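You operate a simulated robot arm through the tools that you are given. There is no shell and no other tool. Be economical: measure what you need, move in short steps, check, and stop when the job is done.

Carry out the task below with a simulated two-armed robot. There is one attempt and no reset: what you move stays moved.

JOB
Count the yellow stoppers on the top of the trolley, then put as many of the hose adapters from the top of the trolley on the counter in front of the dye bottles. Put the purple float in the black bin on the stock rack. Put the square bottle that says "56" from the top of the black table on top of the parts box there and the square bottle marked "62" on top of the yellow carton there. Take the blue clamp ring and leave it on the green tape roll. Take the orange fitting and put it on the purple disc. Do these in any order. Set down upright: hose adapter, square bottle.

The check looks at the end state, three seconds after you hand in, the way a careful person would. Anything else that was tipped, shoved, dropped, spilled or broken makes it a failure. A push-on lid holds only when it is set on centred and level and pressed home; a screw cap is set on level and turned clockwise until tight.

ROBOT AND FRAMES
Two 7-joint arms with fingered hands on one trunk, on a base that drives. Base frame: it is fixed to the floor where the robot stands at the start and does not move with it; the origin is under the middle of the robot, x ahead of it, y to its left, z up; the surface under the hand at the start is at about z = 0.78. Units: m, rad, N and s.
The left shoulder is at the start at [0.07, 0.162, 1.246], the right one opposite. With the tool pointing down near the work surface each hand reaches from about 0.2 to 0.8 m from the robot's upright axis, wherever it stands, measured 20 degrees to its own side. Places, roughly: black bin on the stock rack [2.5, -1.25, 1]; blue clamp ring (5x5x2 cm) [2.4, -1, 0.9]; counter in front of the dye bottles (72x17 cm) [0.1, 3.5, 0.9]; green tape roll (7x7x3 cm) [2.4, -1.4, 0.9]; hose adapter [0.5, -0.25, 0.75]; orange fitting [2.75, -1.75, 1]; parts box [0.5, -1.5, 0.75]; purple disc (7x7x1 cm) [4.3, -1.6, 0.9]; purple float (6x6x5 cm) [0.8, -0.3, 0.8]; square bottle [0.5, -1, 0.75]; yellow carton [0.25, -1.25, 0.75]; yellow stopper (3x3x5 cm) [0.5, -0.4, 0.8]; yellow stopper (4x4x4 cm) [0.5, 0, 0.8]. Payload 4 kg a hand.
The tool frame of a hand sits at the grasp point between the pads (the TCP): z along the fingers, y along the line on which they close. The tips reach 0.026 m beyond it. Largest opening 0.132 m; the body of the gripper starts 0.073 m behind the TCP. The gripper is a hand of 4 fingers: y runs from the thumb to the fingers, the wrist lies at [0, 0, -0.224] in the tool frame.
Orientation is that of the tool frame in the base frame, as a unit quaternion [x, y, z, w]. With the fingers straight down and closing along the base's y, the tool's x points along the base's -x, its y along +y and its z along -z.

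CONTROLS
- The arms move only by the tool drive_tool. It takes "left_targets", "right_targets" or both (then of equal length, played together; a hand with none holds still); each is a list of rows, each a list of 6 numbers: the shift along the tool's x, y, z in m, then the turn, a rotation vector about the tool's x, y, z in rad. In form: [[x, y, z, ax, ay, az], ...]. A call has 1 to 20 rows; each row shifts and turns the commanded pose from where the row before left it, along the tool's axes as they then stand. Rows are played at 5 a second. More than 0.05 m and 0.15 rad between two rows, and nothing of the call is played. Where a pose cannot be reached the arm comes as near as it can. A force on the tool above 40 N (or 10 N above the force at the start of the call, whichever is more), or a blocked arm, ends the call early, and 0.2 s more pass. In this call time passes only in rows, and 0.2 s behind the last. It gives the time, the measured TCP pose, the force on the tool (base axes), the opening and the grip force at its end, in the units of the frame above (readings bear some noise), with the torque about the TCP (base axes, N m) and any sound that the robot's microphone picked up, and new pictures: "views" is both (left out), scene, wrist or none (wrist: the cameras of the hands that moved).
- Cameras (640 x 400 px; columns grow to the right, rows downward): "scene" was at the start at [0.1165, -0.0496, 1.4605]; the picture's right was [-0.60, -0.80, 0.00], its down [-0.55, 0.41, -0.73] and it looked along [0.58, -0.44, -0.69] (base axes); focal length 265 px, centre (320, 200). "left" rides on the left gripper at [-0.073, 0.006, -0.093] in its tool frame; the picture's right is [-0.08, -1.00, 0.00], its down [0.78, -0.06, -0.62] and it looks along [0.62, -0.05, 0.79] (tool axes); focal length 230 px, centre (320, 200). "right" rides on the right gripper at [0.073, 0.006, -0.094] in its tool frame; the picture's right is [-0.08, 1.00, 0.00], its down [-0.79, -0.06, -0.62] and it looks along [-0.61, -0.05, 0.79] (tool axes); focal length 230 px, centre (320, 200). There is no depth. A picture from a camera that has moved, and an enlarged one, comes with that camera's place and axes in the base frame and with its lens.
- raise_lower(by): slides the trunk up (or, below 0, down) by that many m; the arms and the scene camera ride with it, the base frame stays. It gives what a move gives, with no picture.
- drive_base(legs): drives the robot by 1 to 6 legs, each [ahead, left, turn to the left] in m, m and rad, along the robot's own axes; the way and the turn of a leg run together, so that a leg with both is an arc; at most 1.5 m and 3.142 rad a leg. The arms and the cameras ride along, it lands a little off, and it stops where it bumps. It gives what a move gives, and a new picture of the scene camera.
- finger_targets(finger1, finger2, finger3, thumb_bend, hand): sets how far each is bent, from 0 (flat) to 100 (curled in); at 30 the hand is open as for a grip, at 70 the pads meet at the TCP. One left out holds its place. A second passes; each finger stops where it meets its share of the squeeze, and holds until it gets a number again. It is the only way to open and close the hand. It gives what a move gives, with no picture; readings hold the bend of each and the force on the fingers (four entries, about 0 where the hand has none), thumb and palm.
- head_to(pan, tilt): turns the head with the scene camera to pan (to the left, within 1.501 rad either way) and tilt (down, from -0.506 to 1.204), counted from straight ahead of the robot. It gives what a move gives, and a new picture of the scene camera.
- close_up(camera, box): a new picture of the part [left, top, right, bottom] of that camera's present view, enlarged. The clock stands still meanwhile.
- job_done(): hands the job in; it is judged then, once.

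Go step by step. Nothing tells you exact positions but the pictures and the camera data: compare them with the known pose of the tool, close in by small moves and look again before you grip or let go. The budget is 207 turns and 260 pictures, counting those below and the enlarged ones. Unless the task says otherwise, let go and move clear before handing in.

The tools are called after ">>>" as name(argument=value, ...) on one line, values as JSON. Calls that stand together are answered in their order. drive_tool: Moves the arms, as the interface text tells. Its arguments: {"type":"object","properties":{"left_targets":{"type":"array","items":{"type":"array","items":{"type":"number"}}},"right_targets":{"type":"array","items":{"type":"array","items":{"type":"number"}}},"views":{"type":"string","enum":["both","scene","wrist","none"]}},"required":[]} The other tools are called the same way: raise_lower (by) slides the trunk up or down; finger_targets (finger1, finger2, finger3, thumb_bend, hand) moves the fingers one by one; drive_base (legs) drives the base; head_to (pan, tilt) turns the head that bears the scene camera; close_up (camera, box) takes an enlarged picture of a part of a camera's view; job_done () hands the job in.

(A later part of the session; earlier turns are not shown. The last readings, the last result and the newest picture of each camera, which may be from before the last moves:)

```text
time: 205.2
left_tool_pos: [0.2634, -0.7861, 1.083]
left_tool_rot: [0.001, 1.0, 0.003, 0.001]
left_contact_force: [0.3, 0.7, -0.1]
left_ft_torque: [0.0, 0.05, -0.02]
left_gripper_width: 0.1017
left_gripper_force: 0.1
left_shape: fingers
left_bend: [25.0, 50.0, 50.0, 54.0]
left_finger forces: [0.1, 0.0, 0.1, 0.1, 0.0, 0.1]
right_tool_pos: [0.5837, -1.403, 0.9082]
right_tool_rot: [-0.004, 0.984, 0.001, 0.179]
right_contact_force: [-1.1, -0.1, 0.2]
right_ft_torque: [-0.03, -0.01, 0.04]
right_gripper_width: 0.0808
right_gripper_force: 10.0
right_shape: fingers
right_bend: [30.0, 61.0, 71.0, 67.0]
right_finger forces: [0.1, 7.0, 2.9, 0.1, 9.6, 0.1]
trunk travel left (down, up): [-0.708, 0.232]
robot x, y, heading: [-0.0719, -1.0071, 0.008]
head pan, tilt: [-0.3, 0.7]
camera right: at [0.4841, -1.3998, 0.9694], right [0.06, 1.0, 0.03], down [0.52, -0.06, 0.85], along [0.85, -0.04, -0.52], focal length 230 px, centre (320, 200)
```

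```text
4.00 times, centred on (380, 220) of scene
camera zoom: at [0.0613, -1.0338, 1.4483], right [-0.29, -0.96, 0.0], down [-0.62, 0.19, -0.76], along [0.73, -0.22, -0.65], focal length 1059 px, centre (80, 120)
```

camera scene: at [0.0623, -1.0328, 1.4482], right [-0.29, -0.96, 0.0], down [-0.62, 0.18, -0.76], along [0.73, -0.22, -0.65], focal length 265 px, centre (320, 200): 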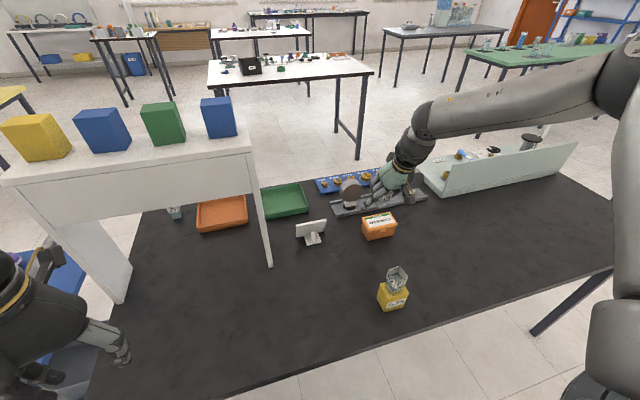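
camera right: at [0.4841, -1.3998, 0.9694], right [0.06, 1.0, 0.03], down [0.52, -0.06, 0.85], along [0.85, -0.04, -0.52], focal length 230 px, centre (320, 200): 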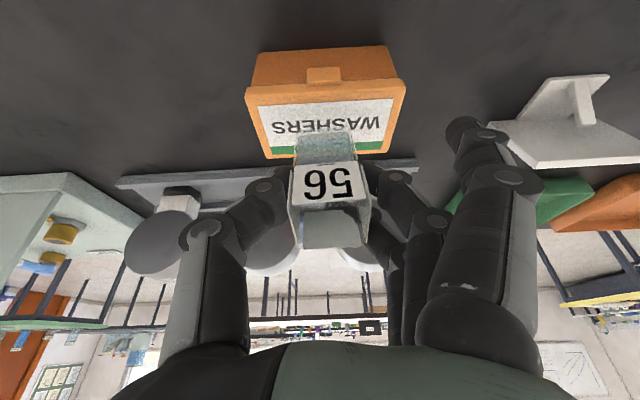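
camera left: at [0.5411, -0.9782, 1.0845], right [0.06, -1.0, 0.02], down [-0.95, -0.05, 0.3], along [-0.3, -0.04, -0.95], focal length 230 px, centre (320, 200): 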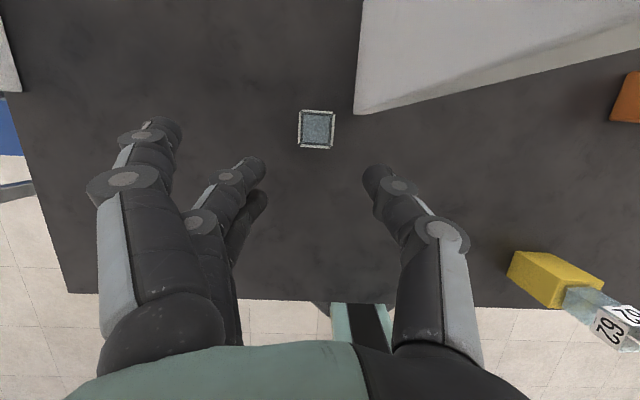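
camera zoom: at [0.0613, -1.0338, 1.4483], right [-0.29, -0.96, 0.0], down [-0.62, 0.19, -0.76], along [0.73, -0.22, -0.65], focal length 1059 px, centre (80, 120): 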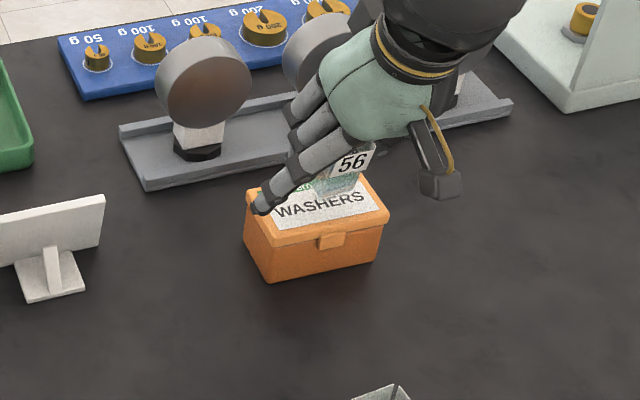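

Close above the lid and nearly centred. I lower to contact in small steps.

>>> drive_tool(right_targets=[[0.0034, 0.005, 0.0094, 0, 0, 0], [0.0024, 0, 0.0066, 0, 0, 0]], views="none")

>>> drive_tool(right_targets=[[0.001, 0, 0.003, 0, 0, 0]], views="none")

>>> drive_tool(right_targets=[[0.001, 0, 0.003, 0, 0, 0]], views="wrist")

```text
time: 205.8
left_tool_pos: [0.2617, -0.7858, 1.0839]
left_tool_rot: [0.001, 1.0, 0.004, 0.003]
left_contact_force: [0.4, -0.5, 0.9]
left_ft_torque: [0.0, 0.01, 0.02]
left_gripper_width: 0.1018
left_gripper_force: 0.1
left_shape: fingers
left_bend: [25.0, 50.0, 50.0, 54.0]
left_finger forces: [0.0, 0.0, 0.0, 0.0, 0.0, 0.0]
right_tool_pos: [0.5826, -1.3985, 0.8926]
right_tool_rot: [-0.004, 0.984, 0.001, 0.179]
right_contact_force: [0.9, 0.2, -0.2]
right_ft_torque: [0.01, 0.0, 0.0]
right_gripper_width: 0.0809
right_gripper_force: 10.2
right_shape: fingers
right_bend: [30.0, 61.0, 71.0, 67.0]
right_finger forces: [0.0, 6.9, 2.7, 0.0, 9.7, 0.1]
trunk travel left (down, up): [-0.708, 0.232]
robot x, y, heading: [-0.0666, -1.0112, 0.008]
head pan, tilt: [-0.3, 0.7]
```

```text
time: 206.2
left_tool_pos: [0.2636, -0.7859, 1.0833]
left_tool_rot: [0.0, 1.0, 0.003, 0.001]
left_contact_force: [0.4, -0.1, 0.2]
left_ft_torque: [0.0, 0.01, 0.0]
left_gripper_width: 0.1016
left_gripper_force: 0.0
left_shape: fingers
left_bend: [25.0, 50.0, 50.0, 54.0]
left_finger forces: [0.0, 0.1, 0.1, 0.0, 0.0, 0.0]
right_tool_pos: [0.5829, -1.3985, 0.8891]
right_tool_rot: [-0.004, 0.984, 0.0, 0.178]
right_contact_force: [-0.5, 0.7, -0.8]
right_ft_torque: [0.0, 0.02, 0.01]
right_gripper_width: 0.0807
right_gripper_force: 8.8
right_shape: fingers
right_bend: [30.0, 61.0, 71.0, 67.0]
right_finger forces: [0.0, 7.0, 2.8, 0.1, 9.7, 0.0]
trunk travel left (down, up): [-0.708, 0.232]
robot x, y, heading: [-0.0736, -1.0069, 0.004]
head pan, tilt: [-0.3, 0.7]
```

```text
time: 206.6
left_tool_pos: [0.2632, -0.7853, 1.0839]
left_tool_rot: [0.0, 1.0, 0.003, 0.003]
left_contact_force: [0.5, -0.1, 0.4]
left_ft_torque: [-0.01, 0.01, -0.02]
left_gripper_width: 0.1017
left_gripper_force: 0.2
left_shape: fingers
left_bend: [25.0, 50.0, 50.0, 54.0]
left_finger forces: [0.1, 0.0, 0.0, 0.0, 0.0, 0.1]
right_tool_pos: [0.5834, -1.398, 0.8876]
right_tool_rot: [-0.004, 0.984, 0.0, 0.18]
right_contact_force: [-0.4, -0.8, 0.0]
right_ft_torque: [0.0, 0.01, 0.01]
right_gripper_width: 0.0809
right_gripper_force: 10.1
right_shape: fingers
right_bend: [30.0, 61.0, 71.0, 67.0]
right_finger forces: [0.0, 7.0, 3.2, 0.1, 9.8, 0.1]
trunk travel left (down, up): [-0.708, 0.232]
robot x, y, heading: [-0.0715, -1.006, 0.01]
head pan, tilt: [-0.3, 0.7]
camera right: at [0.4839, -1.3936, 0.9478], right [0.06, 1.0, 0.03], down [0.52, -0.06, 0.85], along [0.85, -0.04, -0.52], focal length 230 px, centre (320, 200)
```

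right: 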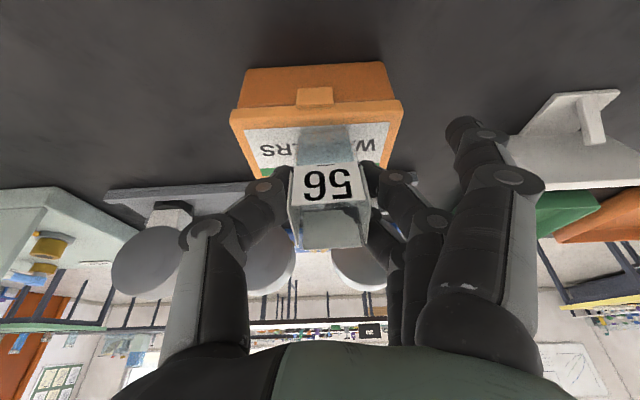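

Possibly just touching at 0.8876; I continue in 2–3 mm steps.

>>> drive_tool(right_targets=[[0.001, 0, 0.003, 0, 0, 0]], views="none")

>>> drive_tool(right_targets=[[0.001, 0, 0.003, 0, 0, 0]], views="none")

>>> drive_tool(right_targets=[[0.001, 0, 0.002, 0, 0, 0]], views="none")

```text
time: 206.9
left_tool_pos: [0.2625, -0.7856, 1.0845]
left_tool_rot: [0.0, 1.0, 0.002, 0.002]
left_contact_force: [-0.9, 0.4, -0.4]
left_ft_torque: [-0.01, 0.02, 0.02]
left_gripper_width: 0.1019
left_gripper_force: 0.0
left_shape: fingers
left_bend: [25.0, 50.0, 50.0, 54.0]
left_finger forces: [0.0, 0.1, 0.0, 0.0, 0.1, 0.1]
right_tool_pos: [0.5834, -1.397, 0.885]
right_tool_rot: [-0.004, 0.983, 0.001, 0.182]
right_contact_force: [2.3, -0.7, 5.8]
right_ft_torque: [0.05, -0.01, 0.0]
right_gripper_width: 0.081
right_gripper_force: 12.4
right_shape: fingers
right_bend: [30.0, 62.0, 71.0, 67.0]
right_finger forces: [0.0, 7.9, 5.8, 0.0, 11.3, 0.1]
trunk travel left (down, up): [-0.708, 0.232]
robot x, y, heading: [-0.0723, -1.0107, 0.007]
head pan, tilt: [-0.3, 0.7]
```

```text
time: 207.3
left_tool_pos: [0.2609, -0.7856, 1.0847]
left_tool_rot: [0.001, 1.0, 0.002, 0.003]
left_contact_force: [-0.3, -0.1, -0.5]
left_ft_torque: [0.0, 0.01, 0.03]
left_gripper_width: 0.1016
left_gripper_force: 0.1
left_shape: fingers
left_bend: [25.0, 50.0, 50.0, 54.0]
left_finger forces: [0.0, 0.1, 0.0, 0.1, 0.0, 0.0]
right_tool_pos: [0.5834, -1.397, 0.8835]
right_tool_rot: [-0.004, 0.984, 0.0, 0.181]
right_contact_force: [0.8, -2.1, 11.8]
right_ft_torque: [-0.03, 0.05, -0.05]
right_gripper_width: 0.0803
right_gripper_force: 16.0
right_shape: fingers
right_bend: [30.0, 62.0, 71.0, 67.0]
right_finger forces: [0.1, 8.7, 9.9, 0.0, 13.5, 0.0]
trunk travel left (down, up): [-0.708, 0.232]
robot x, y, heading: [-0.0745, -1.0101, 0.006]
head pan, tilt: [-0.3, 0.7]
```

```text
time: 207.8
left_tool_pos: [0.261, -0.7848, 1.0842]
left_tool_rot: [0.001, 1.0, 0.002, 0.003]
left_contact_force: [0.4, -0.1, 0.2]
left_ft_torque: [-0.03, -0.03, 0.01]
left_gripper_width: 0.1014
left_gripper_force: 0.2
left_shape: fingers
left_bend: [25.0, 50.0, 50.0, 54.0]
left_finger forces: [0.0, 0.1, 0.0, 0.1, 0.1, 0.0]
right_tool_pos: [0.583, -1.3962, 0.8824]
right_tool_rot: [-0.004, 0.983, 0.0, 0.182]
right_contact_force: [3.3, -2.2, 18.7]
right_ft_torque: [-0.06, -0.04, -0.07]
right_gripper_width: 0.0805
right_gripper_force: 16.6
right_shape: fingers
right_bend: [30.0, 62.0, 71.0, 68.0]
right_finger forces: [0.0, 8.5, 10.3, 0.0, 14.4, 0.0]
trunk travel left (down, up): [-0.708, 0.232]
robot x, y, heading: [-0.0757, -1.0091, 0.011]
head pan, tilt: [-0.3, 0.7]
```

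Solid contact. I ease off, open part way and check.

>>> drive_tool(right_targets=[[-0.001, 0, -0.003, 0, 0, 0]], views="none")

>>> finger_targets(hand="right", finger2=48, finger3=52, thumb_bend=54)

>>> close_up(camera="right", box=[160, 60, 480, 260])

```text
time: 208.2
left_tool_pos: [0.2619, -0.7839, 1.0845]
left_tool_rot: [0.002, 1.0, 0.003, 0.002]
left_contact_force: [0.3, -0.7, 0.1]
left_ft_torque: [0.0, -0.01, 0.01]
left_gripper_width: 0.1016
left_gripper_force: 0.0
left_shape: fingers
left_bend: [25.0, 50.0, 50.0, 54.0]
left_finger forces: [0.0, 0.0, 0.0, 0.0, 0.1, 0.0]
right_tool_pos: [0.5813, -1.396, 0.882]
right_tool_rot: [-0.004, 0.984, 0.0, 0.178]
right_contact_force: [2.7, -1.6, 11.7]
right_ft_torque: [0.01, -0.02, -0.02]
right_gripper_width: 0.0802
right_gripper_force: 14.7
right_shape: fingers
right_bend: [30.0, 62.0, 71.0, 68.0]
right_finger forces: [0.0, 8.5, 7.9, 0.1, 13.5, 0.0]
trunk travel left (down, up): [-0.708, 0.232]
robot x, y, heading: [-0.0685, -1.0061, 0.012]
head pan, tilt: [-0.3, 0.7]
```

```text
time: 209.2
left_tool_pos: [0.2629, -0.7859, 1.0828]
left_tool_rot: [0.001, 1.0, 0.002, 0.003]
left_contact_force: [-0.4, -0.3, -0.7]
left_ft_torque: [0.0, 0.0, 0.01]
left_gripper_width: 0.1015
left_gripper_force: 0.1
left_shape: fingers
left_bend: [25.0, 50.0, 50.0, 54.0]
left_finger forces: [0.1, 0.1, 0.1, 0.0, 0.1, 0.0]
right_tool_pos: [0.5826, -1.3968, 0.8824]
right_tool_rot: [-0.005, 0.984, 0.001, 0.179]
right_contact_force: [0.7, 0.4, -0.6]
right_ft_torque: [-0.03, 0.04, -0.01]
right_gripper_width: 0.096
right_gripper_force: 0.2
right_shape: fingers
right_bend: [30.0, 48.0, 52.0, 54.0]
right_finger forces: [0.0, 0.0, 0.0, 0.0, 0.0, 0.1]
trunk travel left (down, up): [-0.708, 0.232]
robot x, y, heading: [-0.0715, -1.0055, 0.008]
head pan, tilt: [-0.3, 0.7]
```

```text
2.00 times, centred on (320, 160) of right
camera zoom: at [0.4839, -1.3932, 0.9428], right [0.06, 1.0, 0.03], down [0.52, -0.06, 0.85], along [0.85, -0.04, -0.52], focal length 460 px, centre (320, 280)
```

zoom: 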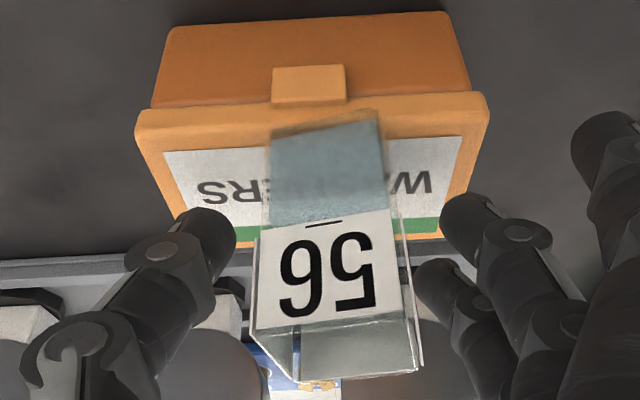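

"56" stands upright on the parts box. I raise the hand straight up and back, then check both bottles.

>>> drive_tool(right_targets=[[-0.0069, 0, -0.0188, 0, 0, 0], [-0.0103, 0, -0.028, 0, 0, 0], [-0.0137, 0, -0.0376, 0, 0, 0], [-0.0137, 0, -0.0376, 0, 0, 0], [-0.0137, 0, -0.0376, 0, 0, 0], [0.035, 0, 0, 0, 0.1, 0], [0.04, 0, 0, 0, 0.13, 0], [0.04, 0, 0, 0, 0.13, 0], [0.04, 0, 0, 0, 0, 0]], views="scene")

>>> close_up(camera="scene", box=[300, 190, 480, 320])

```text
time: 211.2
left_tool_pos: [0.2609, -0.7869, 1.0851]
left_tool_rot: [0.001, 1.0, 0.003, 0.003]
left_contact_force: [-0.3, 0.7, 0.1]
left_ft_torque: [0.02, -0.03, -0.01]
left_gripper_width: 0.1014
left_gripper_force: 0.1
left_shape: fingers
left_bend: [25.0, 50.0, 50.0, 54.0]
left_finger forces: [0.1, 0.0, 0.0, 0.0, 0.1, 0.0]
right_tool_pos: [0.4252, -1.4009, 1.0225]
right_tool_rot: [-0.004, 1.0, 0.0, 0.0]
right_contact_force: [-1.0, -0.1, -0.1]
right_ft_torque: [-0.01, -0.07, -0.03]
right_gripper_width: 0.0959
right_gripper_force: 0.1
right_shape: fingers
right_bend: [30.0, 48.0, 52.0, 54.0]
right_finger forces: [0.0, 0.0, 0.1, 0.0, 0.0, 0.1]
trunk travel left (down, up): [-0.708, 0.232]
robot x, y, heading: [-0.0718, -1.006, 0.007]
head pan, tilt: [-0.3, 0.7]
camera scene: at [0.0572, -1.0348, 1.4487], right [-0.29, -0.96, 0.0], down [-0.62, 0.19, -0.77], along [0.73, -0.22, -0.64], focal length 265 px, centre (320, 200)
```

scene: 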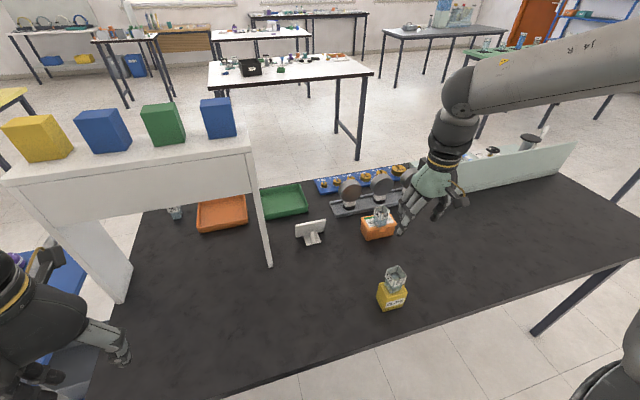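

```text
3.08 times, centred on (390, 255) of scene
camera zoom: at [0.0572, -1.0348, 1.4487], right [-0.29, -0.96, 0.0], down [-0.62, 0.19, -0.77], along [0.73, -0.22, -0.64], focal length 815 px, centre (105, 31)
```

zoom: 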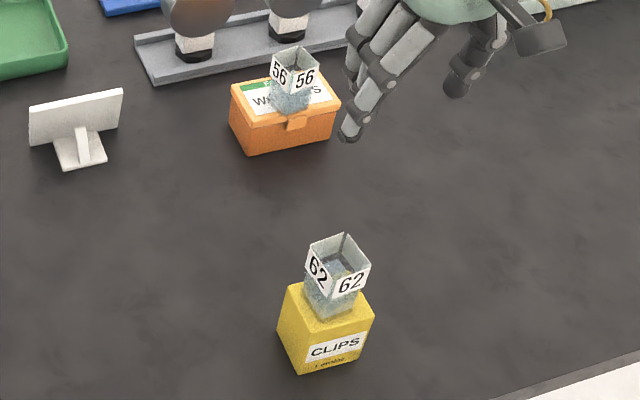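

Both bottles stand correctly. Next comes the purple float on the trolley: I drive back left and slightly forward, with the right hand raised.

>>> drive_tool(right_targets=[[0.03, 0, -0.03, 0, 0, 0], [0.03, 0, -0.03, 0, 0, 0]], views="none")

>>> finger_targets(hand="right", finger1=30, finger2=30, finger3=30, thumb_bend=30)

>>> drive_base(legs=[[0, 1.1, 0], [0.15, 0, 0]])

>>> head_to(pan=-0.4, tilt=0.75)

```text
time: 211.8
left_tool_pos: [0.26, -0.7847, 1.0848]
left_tool_rot: [0.001, 1.0, 0.003, 0.003]
left_contact_force: [0.6, 0.2, -0.2]
left_ft_torque: [0.0, -0.03, 0.0]
left_gripper_width: 0.1015
left_gripper_force: 0.1
left_shape: fingers
left_bend: [25.0, 50.0, 50.0, 54.0]
left_finger forces: [0.0, 0.0, 0.1, 0.0, 0.1, 0.1]
right_tool_pos: [0.3635, -1.3991, 1.0843]
right_tool_rot: [-0.005, 1.0, 0.0, 0.002]
right_contact_force: [0.0, -0.7, -0.2]
right_ft_torque: [0.01, -0.01, 0.0]
right_gripper_width: 0.0961
right_gripper_force: 0.1
right_shape: fingers
right_bend: [30.0, 48.0, 52.0, 54.0]
right_finger forces: [0.0, 0.1, 0.1, 0.0, 0.0, 0.0]
trunk travel left (down, up): [-0.708, 0.232]
robot x, y, heading: [-0.0721, -1.0085, 0.011]
head pan, tilt: [-0.3, 0.7]
```

```text
time: 212.8
left_tool_pos: [0.2626, -0.7856, 1.0844]
left_tool_rot: [0.001, 1.0, 0.003, 0.002]
left_contact_force: [0.9, -0.3, 0.3]
left_ft_torque: [0.01, 0.03, -0.01]
left_gripper_width: 0.1014
left_gripper_force: 0.2
left_shape: fingers
left_bend: [25.0, 50.0, 50.0, 54.0]
left_finger forces: [0.0, 0.0, 0.0, 0.1, 0.1, 0.0]
right_tool_pos: [0.3661, -1.3985, 1.083]
right_tool_rot: [-0.004, 1.0, 0.0, -0.001]
right_contact_force: [0.0, 0.4, -0.7]
right_ft_torque: [0.02, 0.0, -0.01]
right_gripper_width: 0.1357
right_gripper_force: 0.0
right_shape: fingers
right_bend: [30.0, 30.0, 30.0, 30.0]
right_finger forces: [0.1, 0.0, 0.1, 0.0, 0.0, 0.0]
trunk travel left (down, up): [-0.708, 0.232]
robot x, y, heading: [-0.0697, -1.0065, 0.012]
head pan, tilt: [-0.3, 0.7]
```

```text
time: 219.3
left_tool_pos: [0.3937, 0.3134, 1.0861]
left_tool_rot: [-0.003, 1.0, 0.002, 0.004]
left_contact_force: [-0.1, 0.1, 0.0]
left_ft_torque: [-0.01, -0.06, -0.02]
left_gripper_width: 0.1018
left_gripper_force: 0.0
left_shape: fingers
left_bend: [25.0, 50.0, 50.0, 54.0]
left_finger forces: [0.0, 0.0, 0.0, 0.1, 0.1, 0.0]
right_tool_pos: [0.5022, -0.2988, 1.0837]
right_tool_rot: [-0.007, 1.0, 0.0, 0.001]
right_contact_force: [-0.2, -0.5, -0.6]
right_ft_torque: [-0.01, -0.04, -0.03]
right_gripper_width: 0.1356
right_gripper_force: 0.1
right_shape: fingers
right_bend: [30.0, 30.0, 30.0, 30.0]
right_finger forces: [0.1, 0.1, 0.1, 0.0, 0.1, 0.0]
trunk travel left (down, up): [-0.708, 0.232]
robot x, y, heading: [0.0644, 0.0861, 0.021]
head pan, tilt: [-0.3, 0.7]
camera scene: at [0.1922, 0.0643, 1.4487], right [-0.28, -0.96, 0.0], down [-0.62, 0.18, -0.77], along [0.74, -0.21, -0.64], focal length 265 px, centre (320, 200)
```

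scene: 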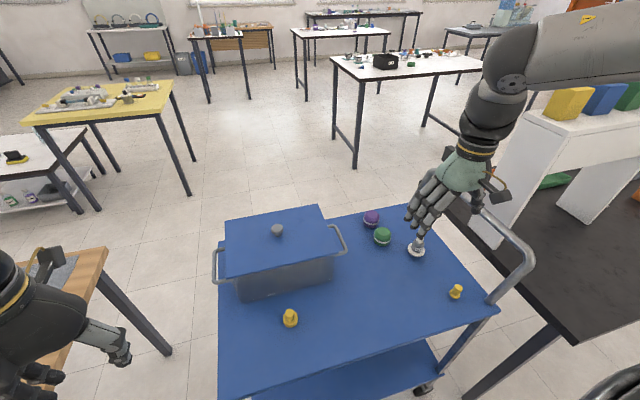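

```text
time: 220.0
left_tool_pos: [0.3951, 0.3127, 1.0836]
left_tool_rot: [-0.003, 1.0, 0.002, 0.001]
left_contact_force: [0.1, 0.7, 0.5]
left_ft_torque: [0.04, 0.04, 0.01]
left_gripper_width: 0.1016
left_gripper_force: 0.0
left_shape: fingers
left_bend: [25.0, 50.0, 50.0, 54.0]
left_finger forces: [0.0, 0.0, 0.1, 0.1, 0.1, 0.0]
right_tool_pos: [0.5028, -0.2986, 1.0837]
right_tool_rot: [-0.008, 1.0, 0.0, 0.001]
right_contact_force: [-0.1, 0.0, -0.9]
right_ft_torque: [-0.01, 0.03, -0.01]
right_gripper_width: 0.1359
right_gripper_force: 0.1
right_shape: fingers
right_bend: [30.0, 30.0, 30.0, 30.0]
right_finger forces: [0.0, 0.0, 0.1, 0.1, 0.0, 0.1]
trunk travel left (down, up): [-0.708, 0.232]
robot x, y, heading: [0.0648, 0.0887, 0.015]
head pan, tilt: [-0.4, 0.75]
camera scene: at [0.1905, 0.0572, 1.4441], right [-0.37, -0.93, 0.0], down [-0.63, 0.25, -0.73], along [0.68, -0.27, -0.68], focal length 265 px, centre (320, 200)
```

scene: 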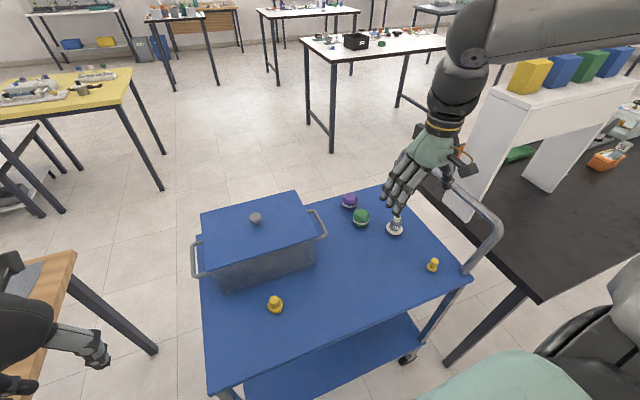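

The purple float is at about (0.783, -0.29). I tilt the right hand forward for reach and move above it.

>>> drive_tool(right_targets=[[0, 0, 0, 0, -0.15, 0], [0, 0, 0, 0, -0.15, 0], [0, 0, 0, 0, -0.15, 0], [-0.0264, 0.001, 0.0372, 0, 0, 0], [-0.0264, 0.001, 0.0372, 0, 0, 0], [-0.0264, 0.001, 0.0372, 0, 0, 0], [-0.0264, 0.001, 0.0372, 0, 0, 0], [-0.0264, 0.001, 0.0372, 0, 0, 0], [-0.0264, 0.001, 0.0372, 0, 0, 0], [-0.0264, 0.001, 0.0372, 0, 0, 0]], views="both")

```text
time: 222.2
left_tool_pos: [0.3964, 0.314, 1.0831]
left_tool_rot: [-0.002, 1.0, 0.003, 0.003]
left_contact_force: [0.0, 0.0, -0.7]
left_ft_torque: [0.0, -0.01, -0.01]
left_gripper_width: 0.1016
left_gripper_force: 0.1
left_shape: fingers
left_bend: [25.0, 50.0, 50.0, 54.0]
left_finger forces: [0.0, 0.0, 0.0, 0.1, 0.0, 0.0]
right_tool_pos: [0.7836, -0.2854, 0.9265]
right_tool_rot: [-0.009, 0.975, 0.001, 0.222]
right_contact_force: [0.3, 0.3, -0.3]
right_ft_torque: [-0.01, 0.02, 0.03]
right_gripper_width: 0.1361
right_gripper_force: 0.1
right_shape: fingers
right_bend: [30.0, 30.0, 30.0, 30.0]
right_finger forces: [0.0, 0.1, 0.0, 0.0, 0.0, 0.0]
trunk travel left (down, up): [-0.708, 0.232]
robot x, y, heading: [0.0626, 0.0871, 0.016]
head pan, tilt: [-0.4, 0.75]
camera scene: at [0.1926, 0.0576, 1.4439], right [-0.37, -0.93, 0.0], down [-0.63, 0.26, -0.73], along [0.68, -0.27, -0.68], focal length 265 px, centre (320, 200)
camera right: at [0.6792, -0.2823, 0.9788], right [0.05, 1.0, 0.03], down [0.44, -0.05, 0.9], along [0.9, -0.03, -0.44], focal length 230 px, centre (320, 200)
```

scene: 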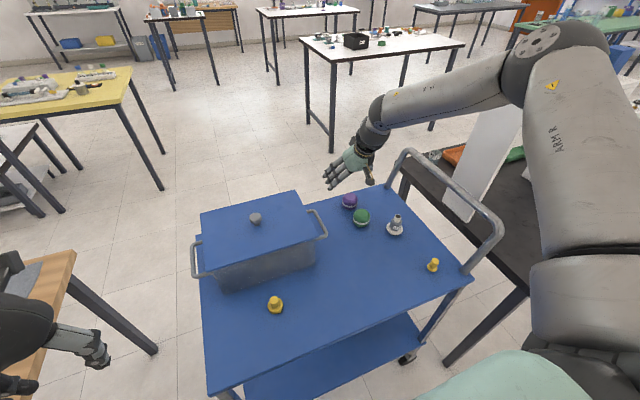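
right: 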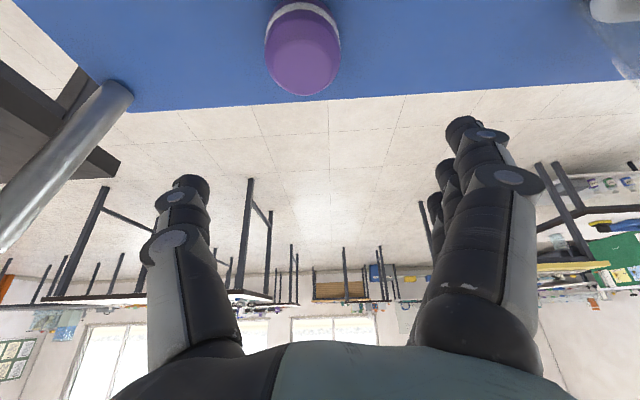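

The float is 1 cm from centre. I lower carefully (the hand's camera passes just above the green float).

>>> drive_tool(right_targets=[[0.0155, -0.003, 0.0275, 0, 0, 0], [0.0155, -0.003, 0.0275, 0, 0, 0], [0.0155, -0.003, 0.0275, 0, 0, 0]], views="wrist")

>>> close_up(camera="scene", box=[290, 130, 450, 250])

```text
time: 223.0
left_tool_pos: [0.3933, 0.3135, 1.0844]
left_tool_rot: [-0.003, 1.0, 0.004, 0.003]
left_contact_force: [0.0, -0.1, 0.2]
left_ft_torque: [0.04, 0.0, 0.01]
left_gripper_width: 0.1018
left_gripper_force: 0.0
left_shape: fingers
left_bend: [25.0, 50.0, 50.0, 54.0]
left_finger forces: [0.0, 0.0, 0.0, 0.0, 0.0, 0.1]
right_tool_pos: [0.7571, -0.2988, 0.8528]
right_tool_rot: [-0.008, 0.974, 0.003, 0.225]
right_contact_force: [0.5, 0.1, -0.6]
right_ft_torque: [0.01, 0.01, 0.03]
right_gripper_width: 0.1355
right_gripper_force: 0.1
right_shape: fingers
right_bend: [30.0, 30.0, 30.0, 30.0]
right_finger forces: [0.0, 0.1, 0.0, 0.0, 0.1, 0.0]
right hand out of reach, approached as far as the arm can: row 2, 3
trunk travel left (down, up): [-0.708, 0.232]
robot x, y, heading: [0.0645, 0.0921, 0.016]
head pan, tilt: [-0.4, 0.75]
camera right: at [0.6519, -0.2966, 0.9031], right [0.05, 1.0, 0.04], down [0.44, -0.05, 0.9], along [0.9, -0.03, -0.44], focal length 230 px, centre (320, 200)
```

right: 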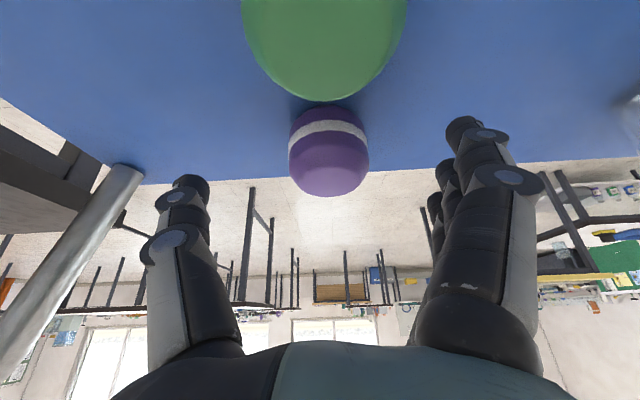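

```text
3.33 times, centred on (370, 190) of scene
camera zoom: at [0.1883, 0.0566, 1.4444], right [-0.37, -0.93, 0.0], down [-0.63, 0.26, -0.73], along [0.68, -0.27, -0.68], focal length 882 px, centre (153, 233)
```

zoom: 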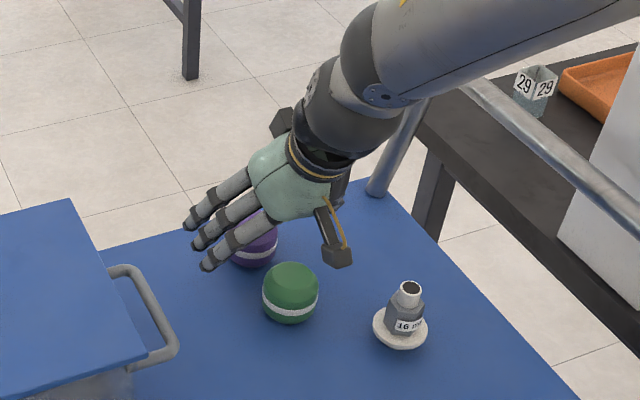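

Just out of reach. I lift the right hand, lower the trunk by 10 cm, step the base forward 4 cm and try again.

>>> drive_tool(right_targets=[[-0.017, 0, -0.036, 0, 0, 0], [-0.017, 0, -0.036, 0, 0, 0], [-0.017, 0, -0.036, 0, 0, 0], [-0.017, 0, -0.036, 0, 0, 0]], views="none")

>>> raise_lower(by=-0.1)

>>> drive_base(legs=[[0.04, 0, 0]])

>>> close_up(camera="right", box=[0, 0, 640, 400])

```text
time: 224.0
left_tool_pos: [0.3933, 0.3141, 1.084]
left_tool_rot: [-0.003, 1.0, 0.003, 0.003]
left_contact_force: [0.2, 0.3, -0.2]
left_ft_torque: [0.0, 0.01, 0.0]
left_gripper_width: 0.1017
left_gripper_force: 0.1
left_shape: fingers
left_bend: [25.0, 50.0, 50.0, 54.0]
left_finger forces: [0.0, 0.0, 0.0, 0.1, 0.0, 0.1]
right_tool_pos: [0.7553, -0.2996, 1.0132]
right_tool_rot: [-0.007, 0.975, 0.002, 0.223]
right_contact_force: [-0.2, -0.7, 0.2]
right_ft_torque: [-0.02, -0.03, 0.02]
right_gripper_width: 0.1357
right_gripper_force: 0.0
right_shape: fingers
right_bend: [30.0, 30.0, 30.0, 30.0]
right_finger forces: [0.0, 0.1, 0.1, 0.1, 0.0, 0.0]
trunk travel left (down, up): [-0.708, 0.232]
robot x, y, heading: [0.0626, 0.0887, 0.022]
head pan, tilt: [-0.4, 0.75]
```

```text
time: 225.3
left_tool_pos: [0.3942, 0.3132, 0.9845]
left_tool_rot: [-0.003, 1.0, 0.002, 0.002]
left_contact_force: [0.3, 0.1, 0.0]
left_ft_torque: [0.02, -0.01, -0.03]
left_gripper_width: 0.1016
left_gripper_force: 0.1
left_shape: fingers
left_bend: [25.0, 50.0, 50.0, 54.0]
left_finger forces: [0.0, 0.0, 0.0, 0.0, 0.0, 0.0]
right_tool_pos: [0.7562, -0.3005, 0.9118]
right_tool_rot: [-0.008, 0.975, 0.002, 0.223]
right_contact_force: [0.9, 0.5, -0.8]
right_ft_torque: [0.01, -0.02, 0.02]
right_gripper_width: 0.136
right_gripper_force: 0.0
right_shape: fingers
right_bend: [30.0, 30.0, 30.0, 30.0]
right_finger forces: [0.0, 0.0, 0.0, 0.1, 0.0, 0.0]
trunk travel left (down, up): [-0.608, 0.332]
robot x, y, heading: [0.062, 0.0864, 0.011]
head pan, tilt: [-0.4, 0.75]
```

```text
time: 226.2
left_tool_pos: [0.432, 0.3131, 0.9847]
left_tool_rot: [-0.001, 1.0, 0.003, 0.004]
left_contact_force: [0.6, -0.3, 0.0]
left_ft_torque: [0.01, -0.02, 0.02]
left_gripper_width: 0.1018
left_gripper_force: 0.1
left_shape: fingers
left_bend: [25.0, 50.0, 50.0, 54.0]
left_finger forces: [0.0, 0.0, 0.0, 0.1, 0.0, 0.0]
right_tool_pos: [0.7939, -0.3004, 0.9129]
right_tool_rot: [-0.008, 0.975, 0.001, 0.224]
right_contact_force: [-0.8, 0.1, -0.6]
right_ft_torque: [-0.02, 0.01, -0.02]
right_gripper_width: 0.1357
right_gripper_force: 0.0
right_shape: fingers
right_bend: [30.0, 30.0, 30.0, 30.0]
right_finger forces: [0.0, 0.0, 0.0, 0.0, 0.0, 0.1]
trunk travel left (down, up): [-0.608, 0.332]
robot x, y, heading: [0.0999, 0.0843, 0.013]
head pan, tilt: [-0.4, 0.75]
camera scene: at [0.2267, 0.0578, 1.3445], right [-0.38, -0.93, 0.0], down [-0.63, 0.26, -0.73], along [0.68, -0.27, -0.68], focal length 265 px, centre (320, 200)
```

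scene: 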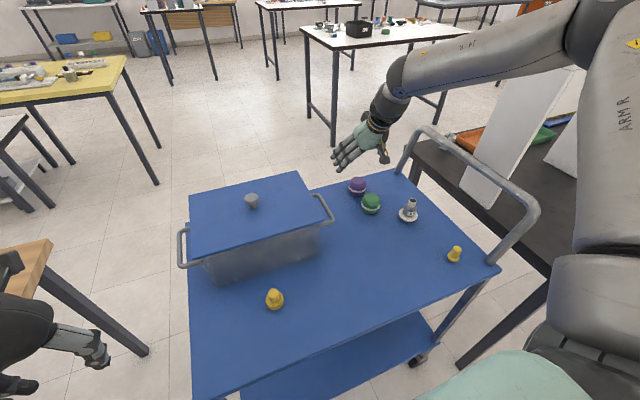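

```text
1.00 times, centred on (320, 200) of right (not enlarged: the box is as wide or as high as the picture)
camera zoom: at [0.6889, -0.2967, 0.9646], right [0.05, 1.0, 0.03], down [0.44, -0.05, 0.9], along [0.9, -0.03, -0.44], focal length 230 px, centre (320, 200)
```

zoom: 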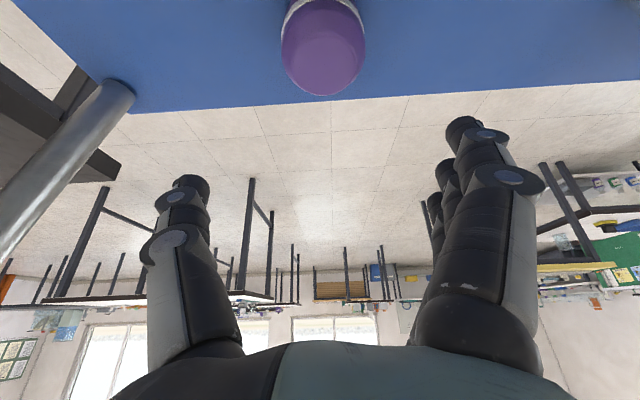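

The float sits at (0.778, -0.294). I lower onto it.

>>> drive_tool(right_targets=[[0.0165, 0.0015, 0.022, 0, 0, 0], [0.0165, 0.0015, 0.022, 0, 0, 0], [0.0165, 0.0015, 0.022, 0, 0, 0]], views="wrist")

```text
time: 227.0
left_tool_pos: [0.4345, 0.3139, 0.983]
left_tool_rot: [-0.001, 1.0, 0.003, 0.003]
left_contact_force: [-0.1, 0.6, -0.4]
left_ft_torque: [0.0, -0.01, -0.01]
left_gripper_width: 0.1014
left_gripper_force: 0.1
left_shape: fingers
left_bend: [25.0, 50.0, 50.0, 54.0]
left_finger forces: [0.0, 0.0, 0.0, 0.1, 0.1, 0.0]
right_tool_pos: [0.7786, -0.2958, 0.8335]
right_tool_rot: [-0.006, 0.975, 0.002, 0.223]
right_contact_force: [0.6, 1.2, 1.0]
right_ft_torque: [-0.01, 0.0, 0.0]
right_gripper_width: 0.1356
right_gripper_force: 0.0
right_shape: fingers
right_bend: [30.0, 30.0, 30.0, 30.0]
right_finger forces: [0.0, 0.0, 0.0, 0.0, 0.0, 0.0]
trunk travel left (down, up): [-0.608, 0.332]
robot x, y, heading: [0.1034, 0.0871, 0.019]
head pan, tilt: [-0.4, 0.75]
camera right: at [0.6745, -0.2925, 0.8843], right [0.05, 1.0, 0.03], down [0.44, -0.05, 0.9], along [0.9, -0.03, -0.44], focal length 230 px, centre (320, 200)
```

right: 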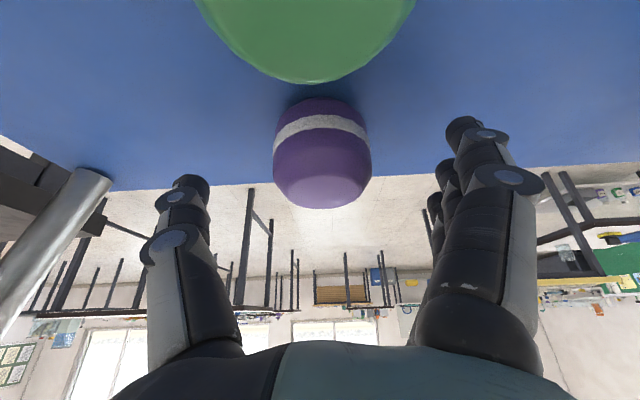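

Slight correction, then I close all fingers.

>>> drive_tool(right_targets=[[0.009, 0.001, 0.006, 0, 0, 0]], views="none")

>>> finger_targets(hand="right", finger1=75, finger2=75, finger3=75, thumb_bend=75)

>>> drive_tool(right_targets=[[-0.01, 0, -0.02, 0, 0, 0], [-0.017, 0, -0.036, 0, 0, 0], [-0.017, 0, -0.036, 0, 0, 0], [-0.017, 0, -0.036, 0, 0, 0], [-0.017, 0, -0.036, 0, 0, 0]], views="both")

```text
time: 227.4
left_tool_pos: [0.4345, 0.3133, 0.9832]
left_tool_rot: [-0.001, 1.0, 0.004, 0.003]
left_contact_force: [-0.7, -0.4, -0.4]
left_ft_torque: [-0.02, 0.01, 0.0]
left_gripper_width: 0.1017
left_gripper_force: 0.1
left_shape: fingers
left_bend: [25.0, 50.0, 50.0, 54.0]
left_finger forces: [0.0, 0.1, 0.1, 0.1, 0.1, 0.0]
right_tool_pos: [0.7734, -0.2953, 0.8218]
right_tool_rot: [-0.007, 0.975, 0.002, 0.224]
right_contact_force: [0.9, -0.2, 0.6]
right_ft_torque: [-0.02, 0.03, 0.02]
right_gripper_width: 0.136
right_gripper_force: 0.0
right_shape: fingers
right_bend: [30.0, 30.0, 30.0, 30.0]
right_finger forces: [0.1, 0.1, 0.0, 0.1, 0.1, 0.1]
trunk travel left (down, up): [-0.608, 0.332]
robot x, y, heading: [0.1018, 0.0896, 0.016]
head pan, tilt: [-0.4, 0.75]
```

```text
time: 228.4
left_tool_pos: [0.4338, 0.3122, 0.9855]
left_tool_rot: [-0.002, 1.0, 0.002, 0.004]
left_contact_force: [0.4, -0.2, 0.5]
left_ft_torque: [0.01, 0.03, -0.01]
left_gripper_width: 0.1015
left_gripper_force: 0.0
left_shape: fingers
left_bend: [25.0, 50.0, 50.0, 54.0]
left_finger forces: [0.1, 0.0, 0.0, 0.1, 0.0, 0.0]
right_tool_pos: [0.7734, -0.2942, 0.8227]
right_tool_rot: [-0.008, 0.975, 0.003, 0.224]
right_contact_force: [0.5, -0.7, 0.2]
right_ft_torque: [-0.02, 0.0, -0.02]
right_gripper_width: 0.0491
right_gripper_force: 18.9
right_shape: fingers
right_bend: [58.0, 55.0, 62.0, 61.0]
right_finger forces: [6.4, 6.8, 5.9, 0.0, 19.2, 0.0]
trunk travel left (down, up): [-0.608, 0.332]
robot x, y, heading: [0.1006, 0.0895, 0.013]
head pan, tilt: [-0.4, 0.75]
```

```text
time: 229.6
left_tool_pos: [0.4333, 0.3145, 0.9837]
left_tool_rot: [-0.002, 1.0, 0.003, 0.003]
left_contact_force: [-0.3, 0.2, -0.3]
left_ft_torque: [0.03, -0.03, 0.0]
left_gripper_width: 0.1015
left_gripper_force: 0.1
left_shape: fingers
left_bend: [25.0, 50.0, 50.0, 54.0]
left_finger forces: [0.0, 0.1, 0.0, 0.0, 0.0, 0.0]
right_tool_pos: [0.7689, -0.2953, 1.0055]
right_tool_rot: [-0.007, 0.975, 0.001, 0.224]
right_contact_force: [0.4, 0.9, -1.3]
right_ft_torque: [0.0, 0.03, -0.01]
right_gripper_width: 0.0493
right_gripper_force: 18.6
right_shape: fingers
right_bend: [58.0, 55.0, 62.0, 61.0]
right_finger forces: [6.3, 7.0, 6.0, 0.0, 19.1, 0.0]
trunk travel left (down, up): [-0.608, 0.332]
robot x, y, heading: [0.1012, 0.0892, 0.018]
head pan, tilt: [-0.4, 0.75]
camera scene: at [0.2279, 0.0586, 1.3443], right [-0.38, -0.93, 0.0], down [-0.63, 0.26, -0.73], along [0.68, -0.27, -0.68], focal length 265 px, centre (320, 200)
camera right: at [0.6657, -0.2912, 1.0565], right [0.05, 1.0, 0.03], down [0.44, -0.05, 0.9], along [0.9, -0.03, -0.44], focal length 230 px, centre (320, 200)
```

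scene: 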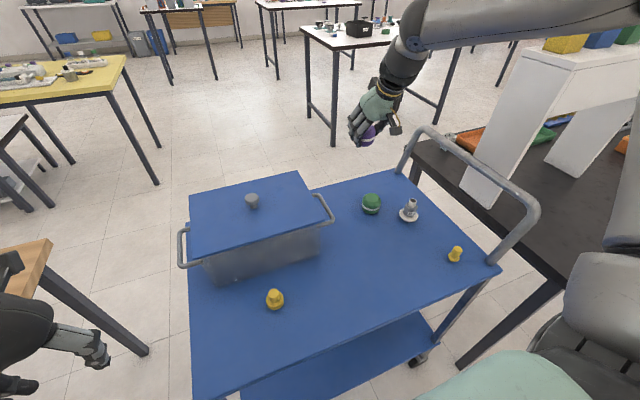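
right: 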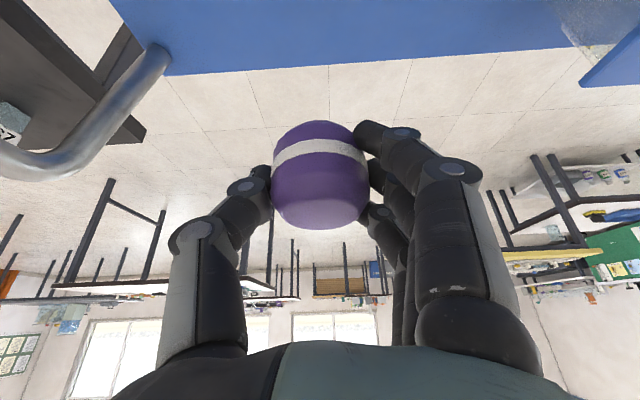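

The float is held. I raise the trunk again, back away, pull the hand in, and head around the right end of the black table toward the stock rack.

>>> raise_lower(by=0.12)

>>> drive_base(legs=[[-0.4, 0, -0.015]])

>>> drive_tool(right_targets=[[0.04, 0, -0.01, 0, 0.11, 0], [0.04, 0, -0.01, 0, 0.11, 0], [0.04, 0, 0, 0, 0.11, 0], [0.04, 0, 0, 0, 0.11, 0], [0.04, 0, 0, 0, 0, 0]], views="none")

>>> drive_base(legs=[[0, -1.45, 0], [0, -0.8, 0]])

>>> head_to(pan=-0.9, tilt=0.45)

```text
time: 231.1
left_tool_pos: [0.4338, 0.3132, 1.1044]
left_tool_rot: [-0.002, 1.0, 0.003, 0.002]
left_contact_force: [1.1, 0.5, 0.4]
left_ft_torque: [0.01, 0.01, 0.03]
left_gripper_width: 0.1016
left_gripper_force: 0.0
left_shape: fingers
left_bend: [25.0, 50.0, 50.0, 54.0]
left_finger forces: [0.0, 0.1, 0.0, 0.1, 0.0, 0.0]
right_tool_pos: [0.7711, -0.295, 1.1242]
right_tool_rot: [-0.008, 0.975, 0.002, 0.223]
right_contact_force: [0.2, 0.6, -0.9]
right_ft_torque: [0.01, -0.01, -0.02]
right_gripper_width: 0.0489
right_gripper_force: 19.2
right_shape: fingers
right_bend: [58.0, 55.0, 62.0, 61.0]
right_finger forces: [6.3, 7.0, 6.0, 0.1, 19.0, 0.0]
trunk travel left (down, up): [-0.728, 0.212]
robot x, y, heading: [0.098, 0.0865, 0.017]
head pan, tilt: [-0.4, 0.75]
```

```text
time: 233.6
left_tool_pos: [0.0351, 0.3072, 1.1034]
left_tool_rot: [0.003, 1.0, 0.002, 0.002]
left_contact_force: [0.2, -0.1, -0.6]
left_ft_torque: [-0.03, -0.03, -0.02]
left_gripper_width: 0.1016
left_gripper_force: 0.0
left_shape: fingers
left_bend: [25.0, 50.0, 50.0, 54.0]
left_finger forces: [0.0, 0.0, 0.0, 0.1, 0.1, 0.0]
right_tool_pos: [0.3681, -0.3058, 1.1237]
right_tool_rot: [-0.003, 0.975, 0.0, 0.224]
right_contact_force: [0.5, 1.1, -0.3]
right_ft_torque: [0.06, 0.02, -0.01]
right_gripper_width: 0.0491
right_gripper_force: 19.5
right_shape: fingers
right_bend: [58.0, 55.0, 62.0, 61.0]
right_finger forces: [6.3, 7.0, 6.0, 0.1, 19.0, 0.0]
trunk travel left (down, up): [-0.728, 0.212]
robot x, y, heading: [-0.3, 0.0825, 0.009]
head pan, tilt: [-0.4, 0.75]
camera scene: at [-0.1722, 0.0522, 1.464], right [-0.38, -0.92, 0.0], down [-0.63, 0.26, -0.73], along [0.67, -0.28, -0.68], focal length 265 px, centre (320, 200)
```

scene: 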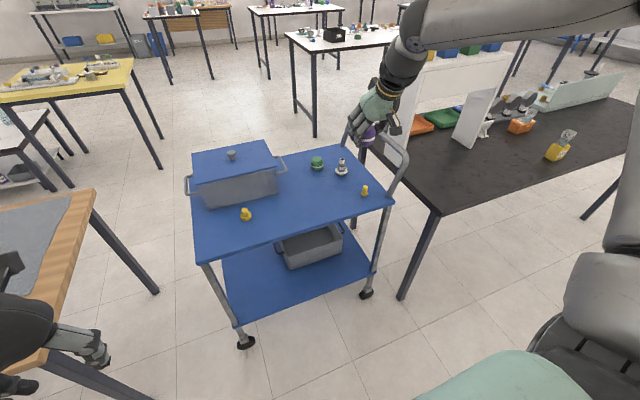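

```text
time: 234.8
left_tool_pos: [0.0316, 0.3055, 1.1054]
left_tool_rot: [0.003, 1.0, 0.003, 0.003]
left_contact_force: [-0.4, -0.5, 0.4]
left_ft_torque: [0.01, 0.0, 0.0]
left_gripper_width: 0.1019
left_gripper_force: 0.1
left_shape: fingers
left_bend: [25.0, 50.0, 50.0, 54.0]
left_finger forces: [0.0, 0.0, 0.0, 0.0, 0.0, 0.0]
right_tool_pos: [0.1643, -0.3085, 1.0999]
right_tool_rot: [-0.004, 1.0, 0.0, 0.006]
right_contact_force: [-0.1, -0.4, 0.1]
right_ft_torque: [0.02, -0.05, -0.02]
right_gripper_width: 0.0487
right_gripper_force: 19.3
right_shape: fingers
right_bend: [58.0, 55.0, 62.0, 61.0]
right_finger forces: [6.3, 7.2, 6.0, 0.0, 18.9, 0.1]
trunk travel left (down, up): [-0.728, 0.212]
robot x, y, heading: [-0.3014, 0.0853, 0.005]
head pan, tilt: [-0.4, 0.75]
```

```text
time: 245.9
left_tool_pos: [0.1162, -1.94, 1.104]
left_tool_rot: [-0.016, 1.0, 0.002, 0.003]
left_contact_force: [0.0, -0.1, 0.9]
left_ft_torque: [0.03, -0.02, 0.0]
left_gripper_width: 0.1015
left_gripper_force: 0.0
left_shape: fingers
left_bend: [25.0, 50.0, 50.0, 54.0]
left_finger forces: [0.1, 0.1, 0.0, 0.0, 0.0, 0.0]
right_tool_pos: [0.2725, -2.5477, 1.0987]
right_tool_rot: [-0.022, 1.0, 0.0, 0.005]
right_contact_force: [-0.8, 0.1, -1.0]
right_ft_torque: [0.01, 0.03, -0.02]
right_gripper_width: 0.0487
right_gripper_force: 19.4
right_shape: fingers
right_bend: [58.0, 55.0, 62.0, 61.0]
right_finger forces: [6.4, 7.1, 6.1, 0.0, 18.9, 0.0]
trunk travel left (down, up): [-0.728, 0.212]
robot x, y, heading: [-0.2055, -2.174, 0.048]
head pan, tilt: [-0.4, 0.75]
camera scene: at [-0.081, -2.201, 1.4642], right [-0.35, -0.94, 0.0], down [-0.64, 0.24, -0.73], along [0.69, -0.25, -0.68], focal length 265 px, centre (320, 200)
```

scene: 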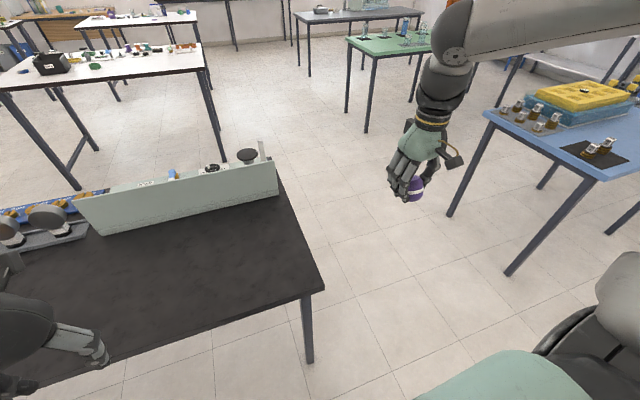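

```text
time: 246.9
left_tool_pos: [0.1168, -1.9387, 1.103]
left_tool_rot: [-0.017, 1.0, 0.003, 0.003]
left_contact_force: [0.1, 0.2, 1.0]
left_ft_torque: [0.0, -0.01, 0.01]
left_gripper_width: 0.1016
left_gripper_force: 0.0
left_shape: fingers
left_bend: [25.0, 50.0, 50.0, 54.0]
left_finger forces: [0.0, 0.1, 0.0, 0.0, 0.1, 0.0]
right_tool_pos: [0.2731, -2.5479, 1.0988]
right_tool_rot: [-0.023, 1.0, 0.0, 0.005]
right_contact_force: [0.2, -0.2, 0.3]
right_ft_torque: [0.01, 0.01, 0.02]
right_gripper_width: 0.0488
right_gripper_force: 19.3
right_shape: fingers
right_bend: [58.0, 55.0, 62.0, 61.0]
right_finger forces: [6.4, 7.3, 6.1, 0.0, 18.9, 0.0]
trunk travel left (down, up): [-0.728, 0.212]
robot x, y, heading: [-0.2079, -2.1733, 0.048]
head pan, tilt: [-0.901, 0.45]
camera scene: at [-0.0983, -2.242, 1.4906], right [-0.75, -0.66, 0.0], down [-0.29, 0.33, -0.9], along [0.59, -0.68, -0.44], focal length 265 px, centre (320, 200)
```

scene: 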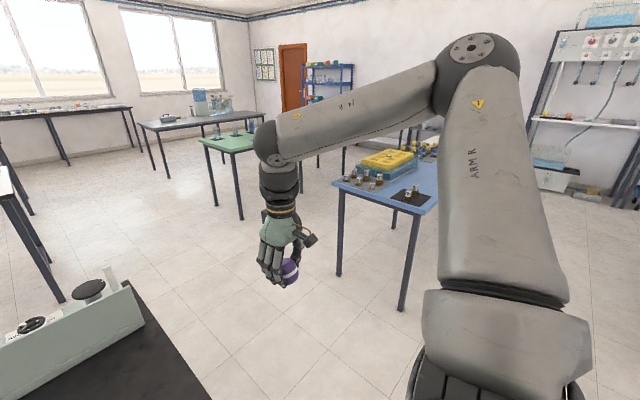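

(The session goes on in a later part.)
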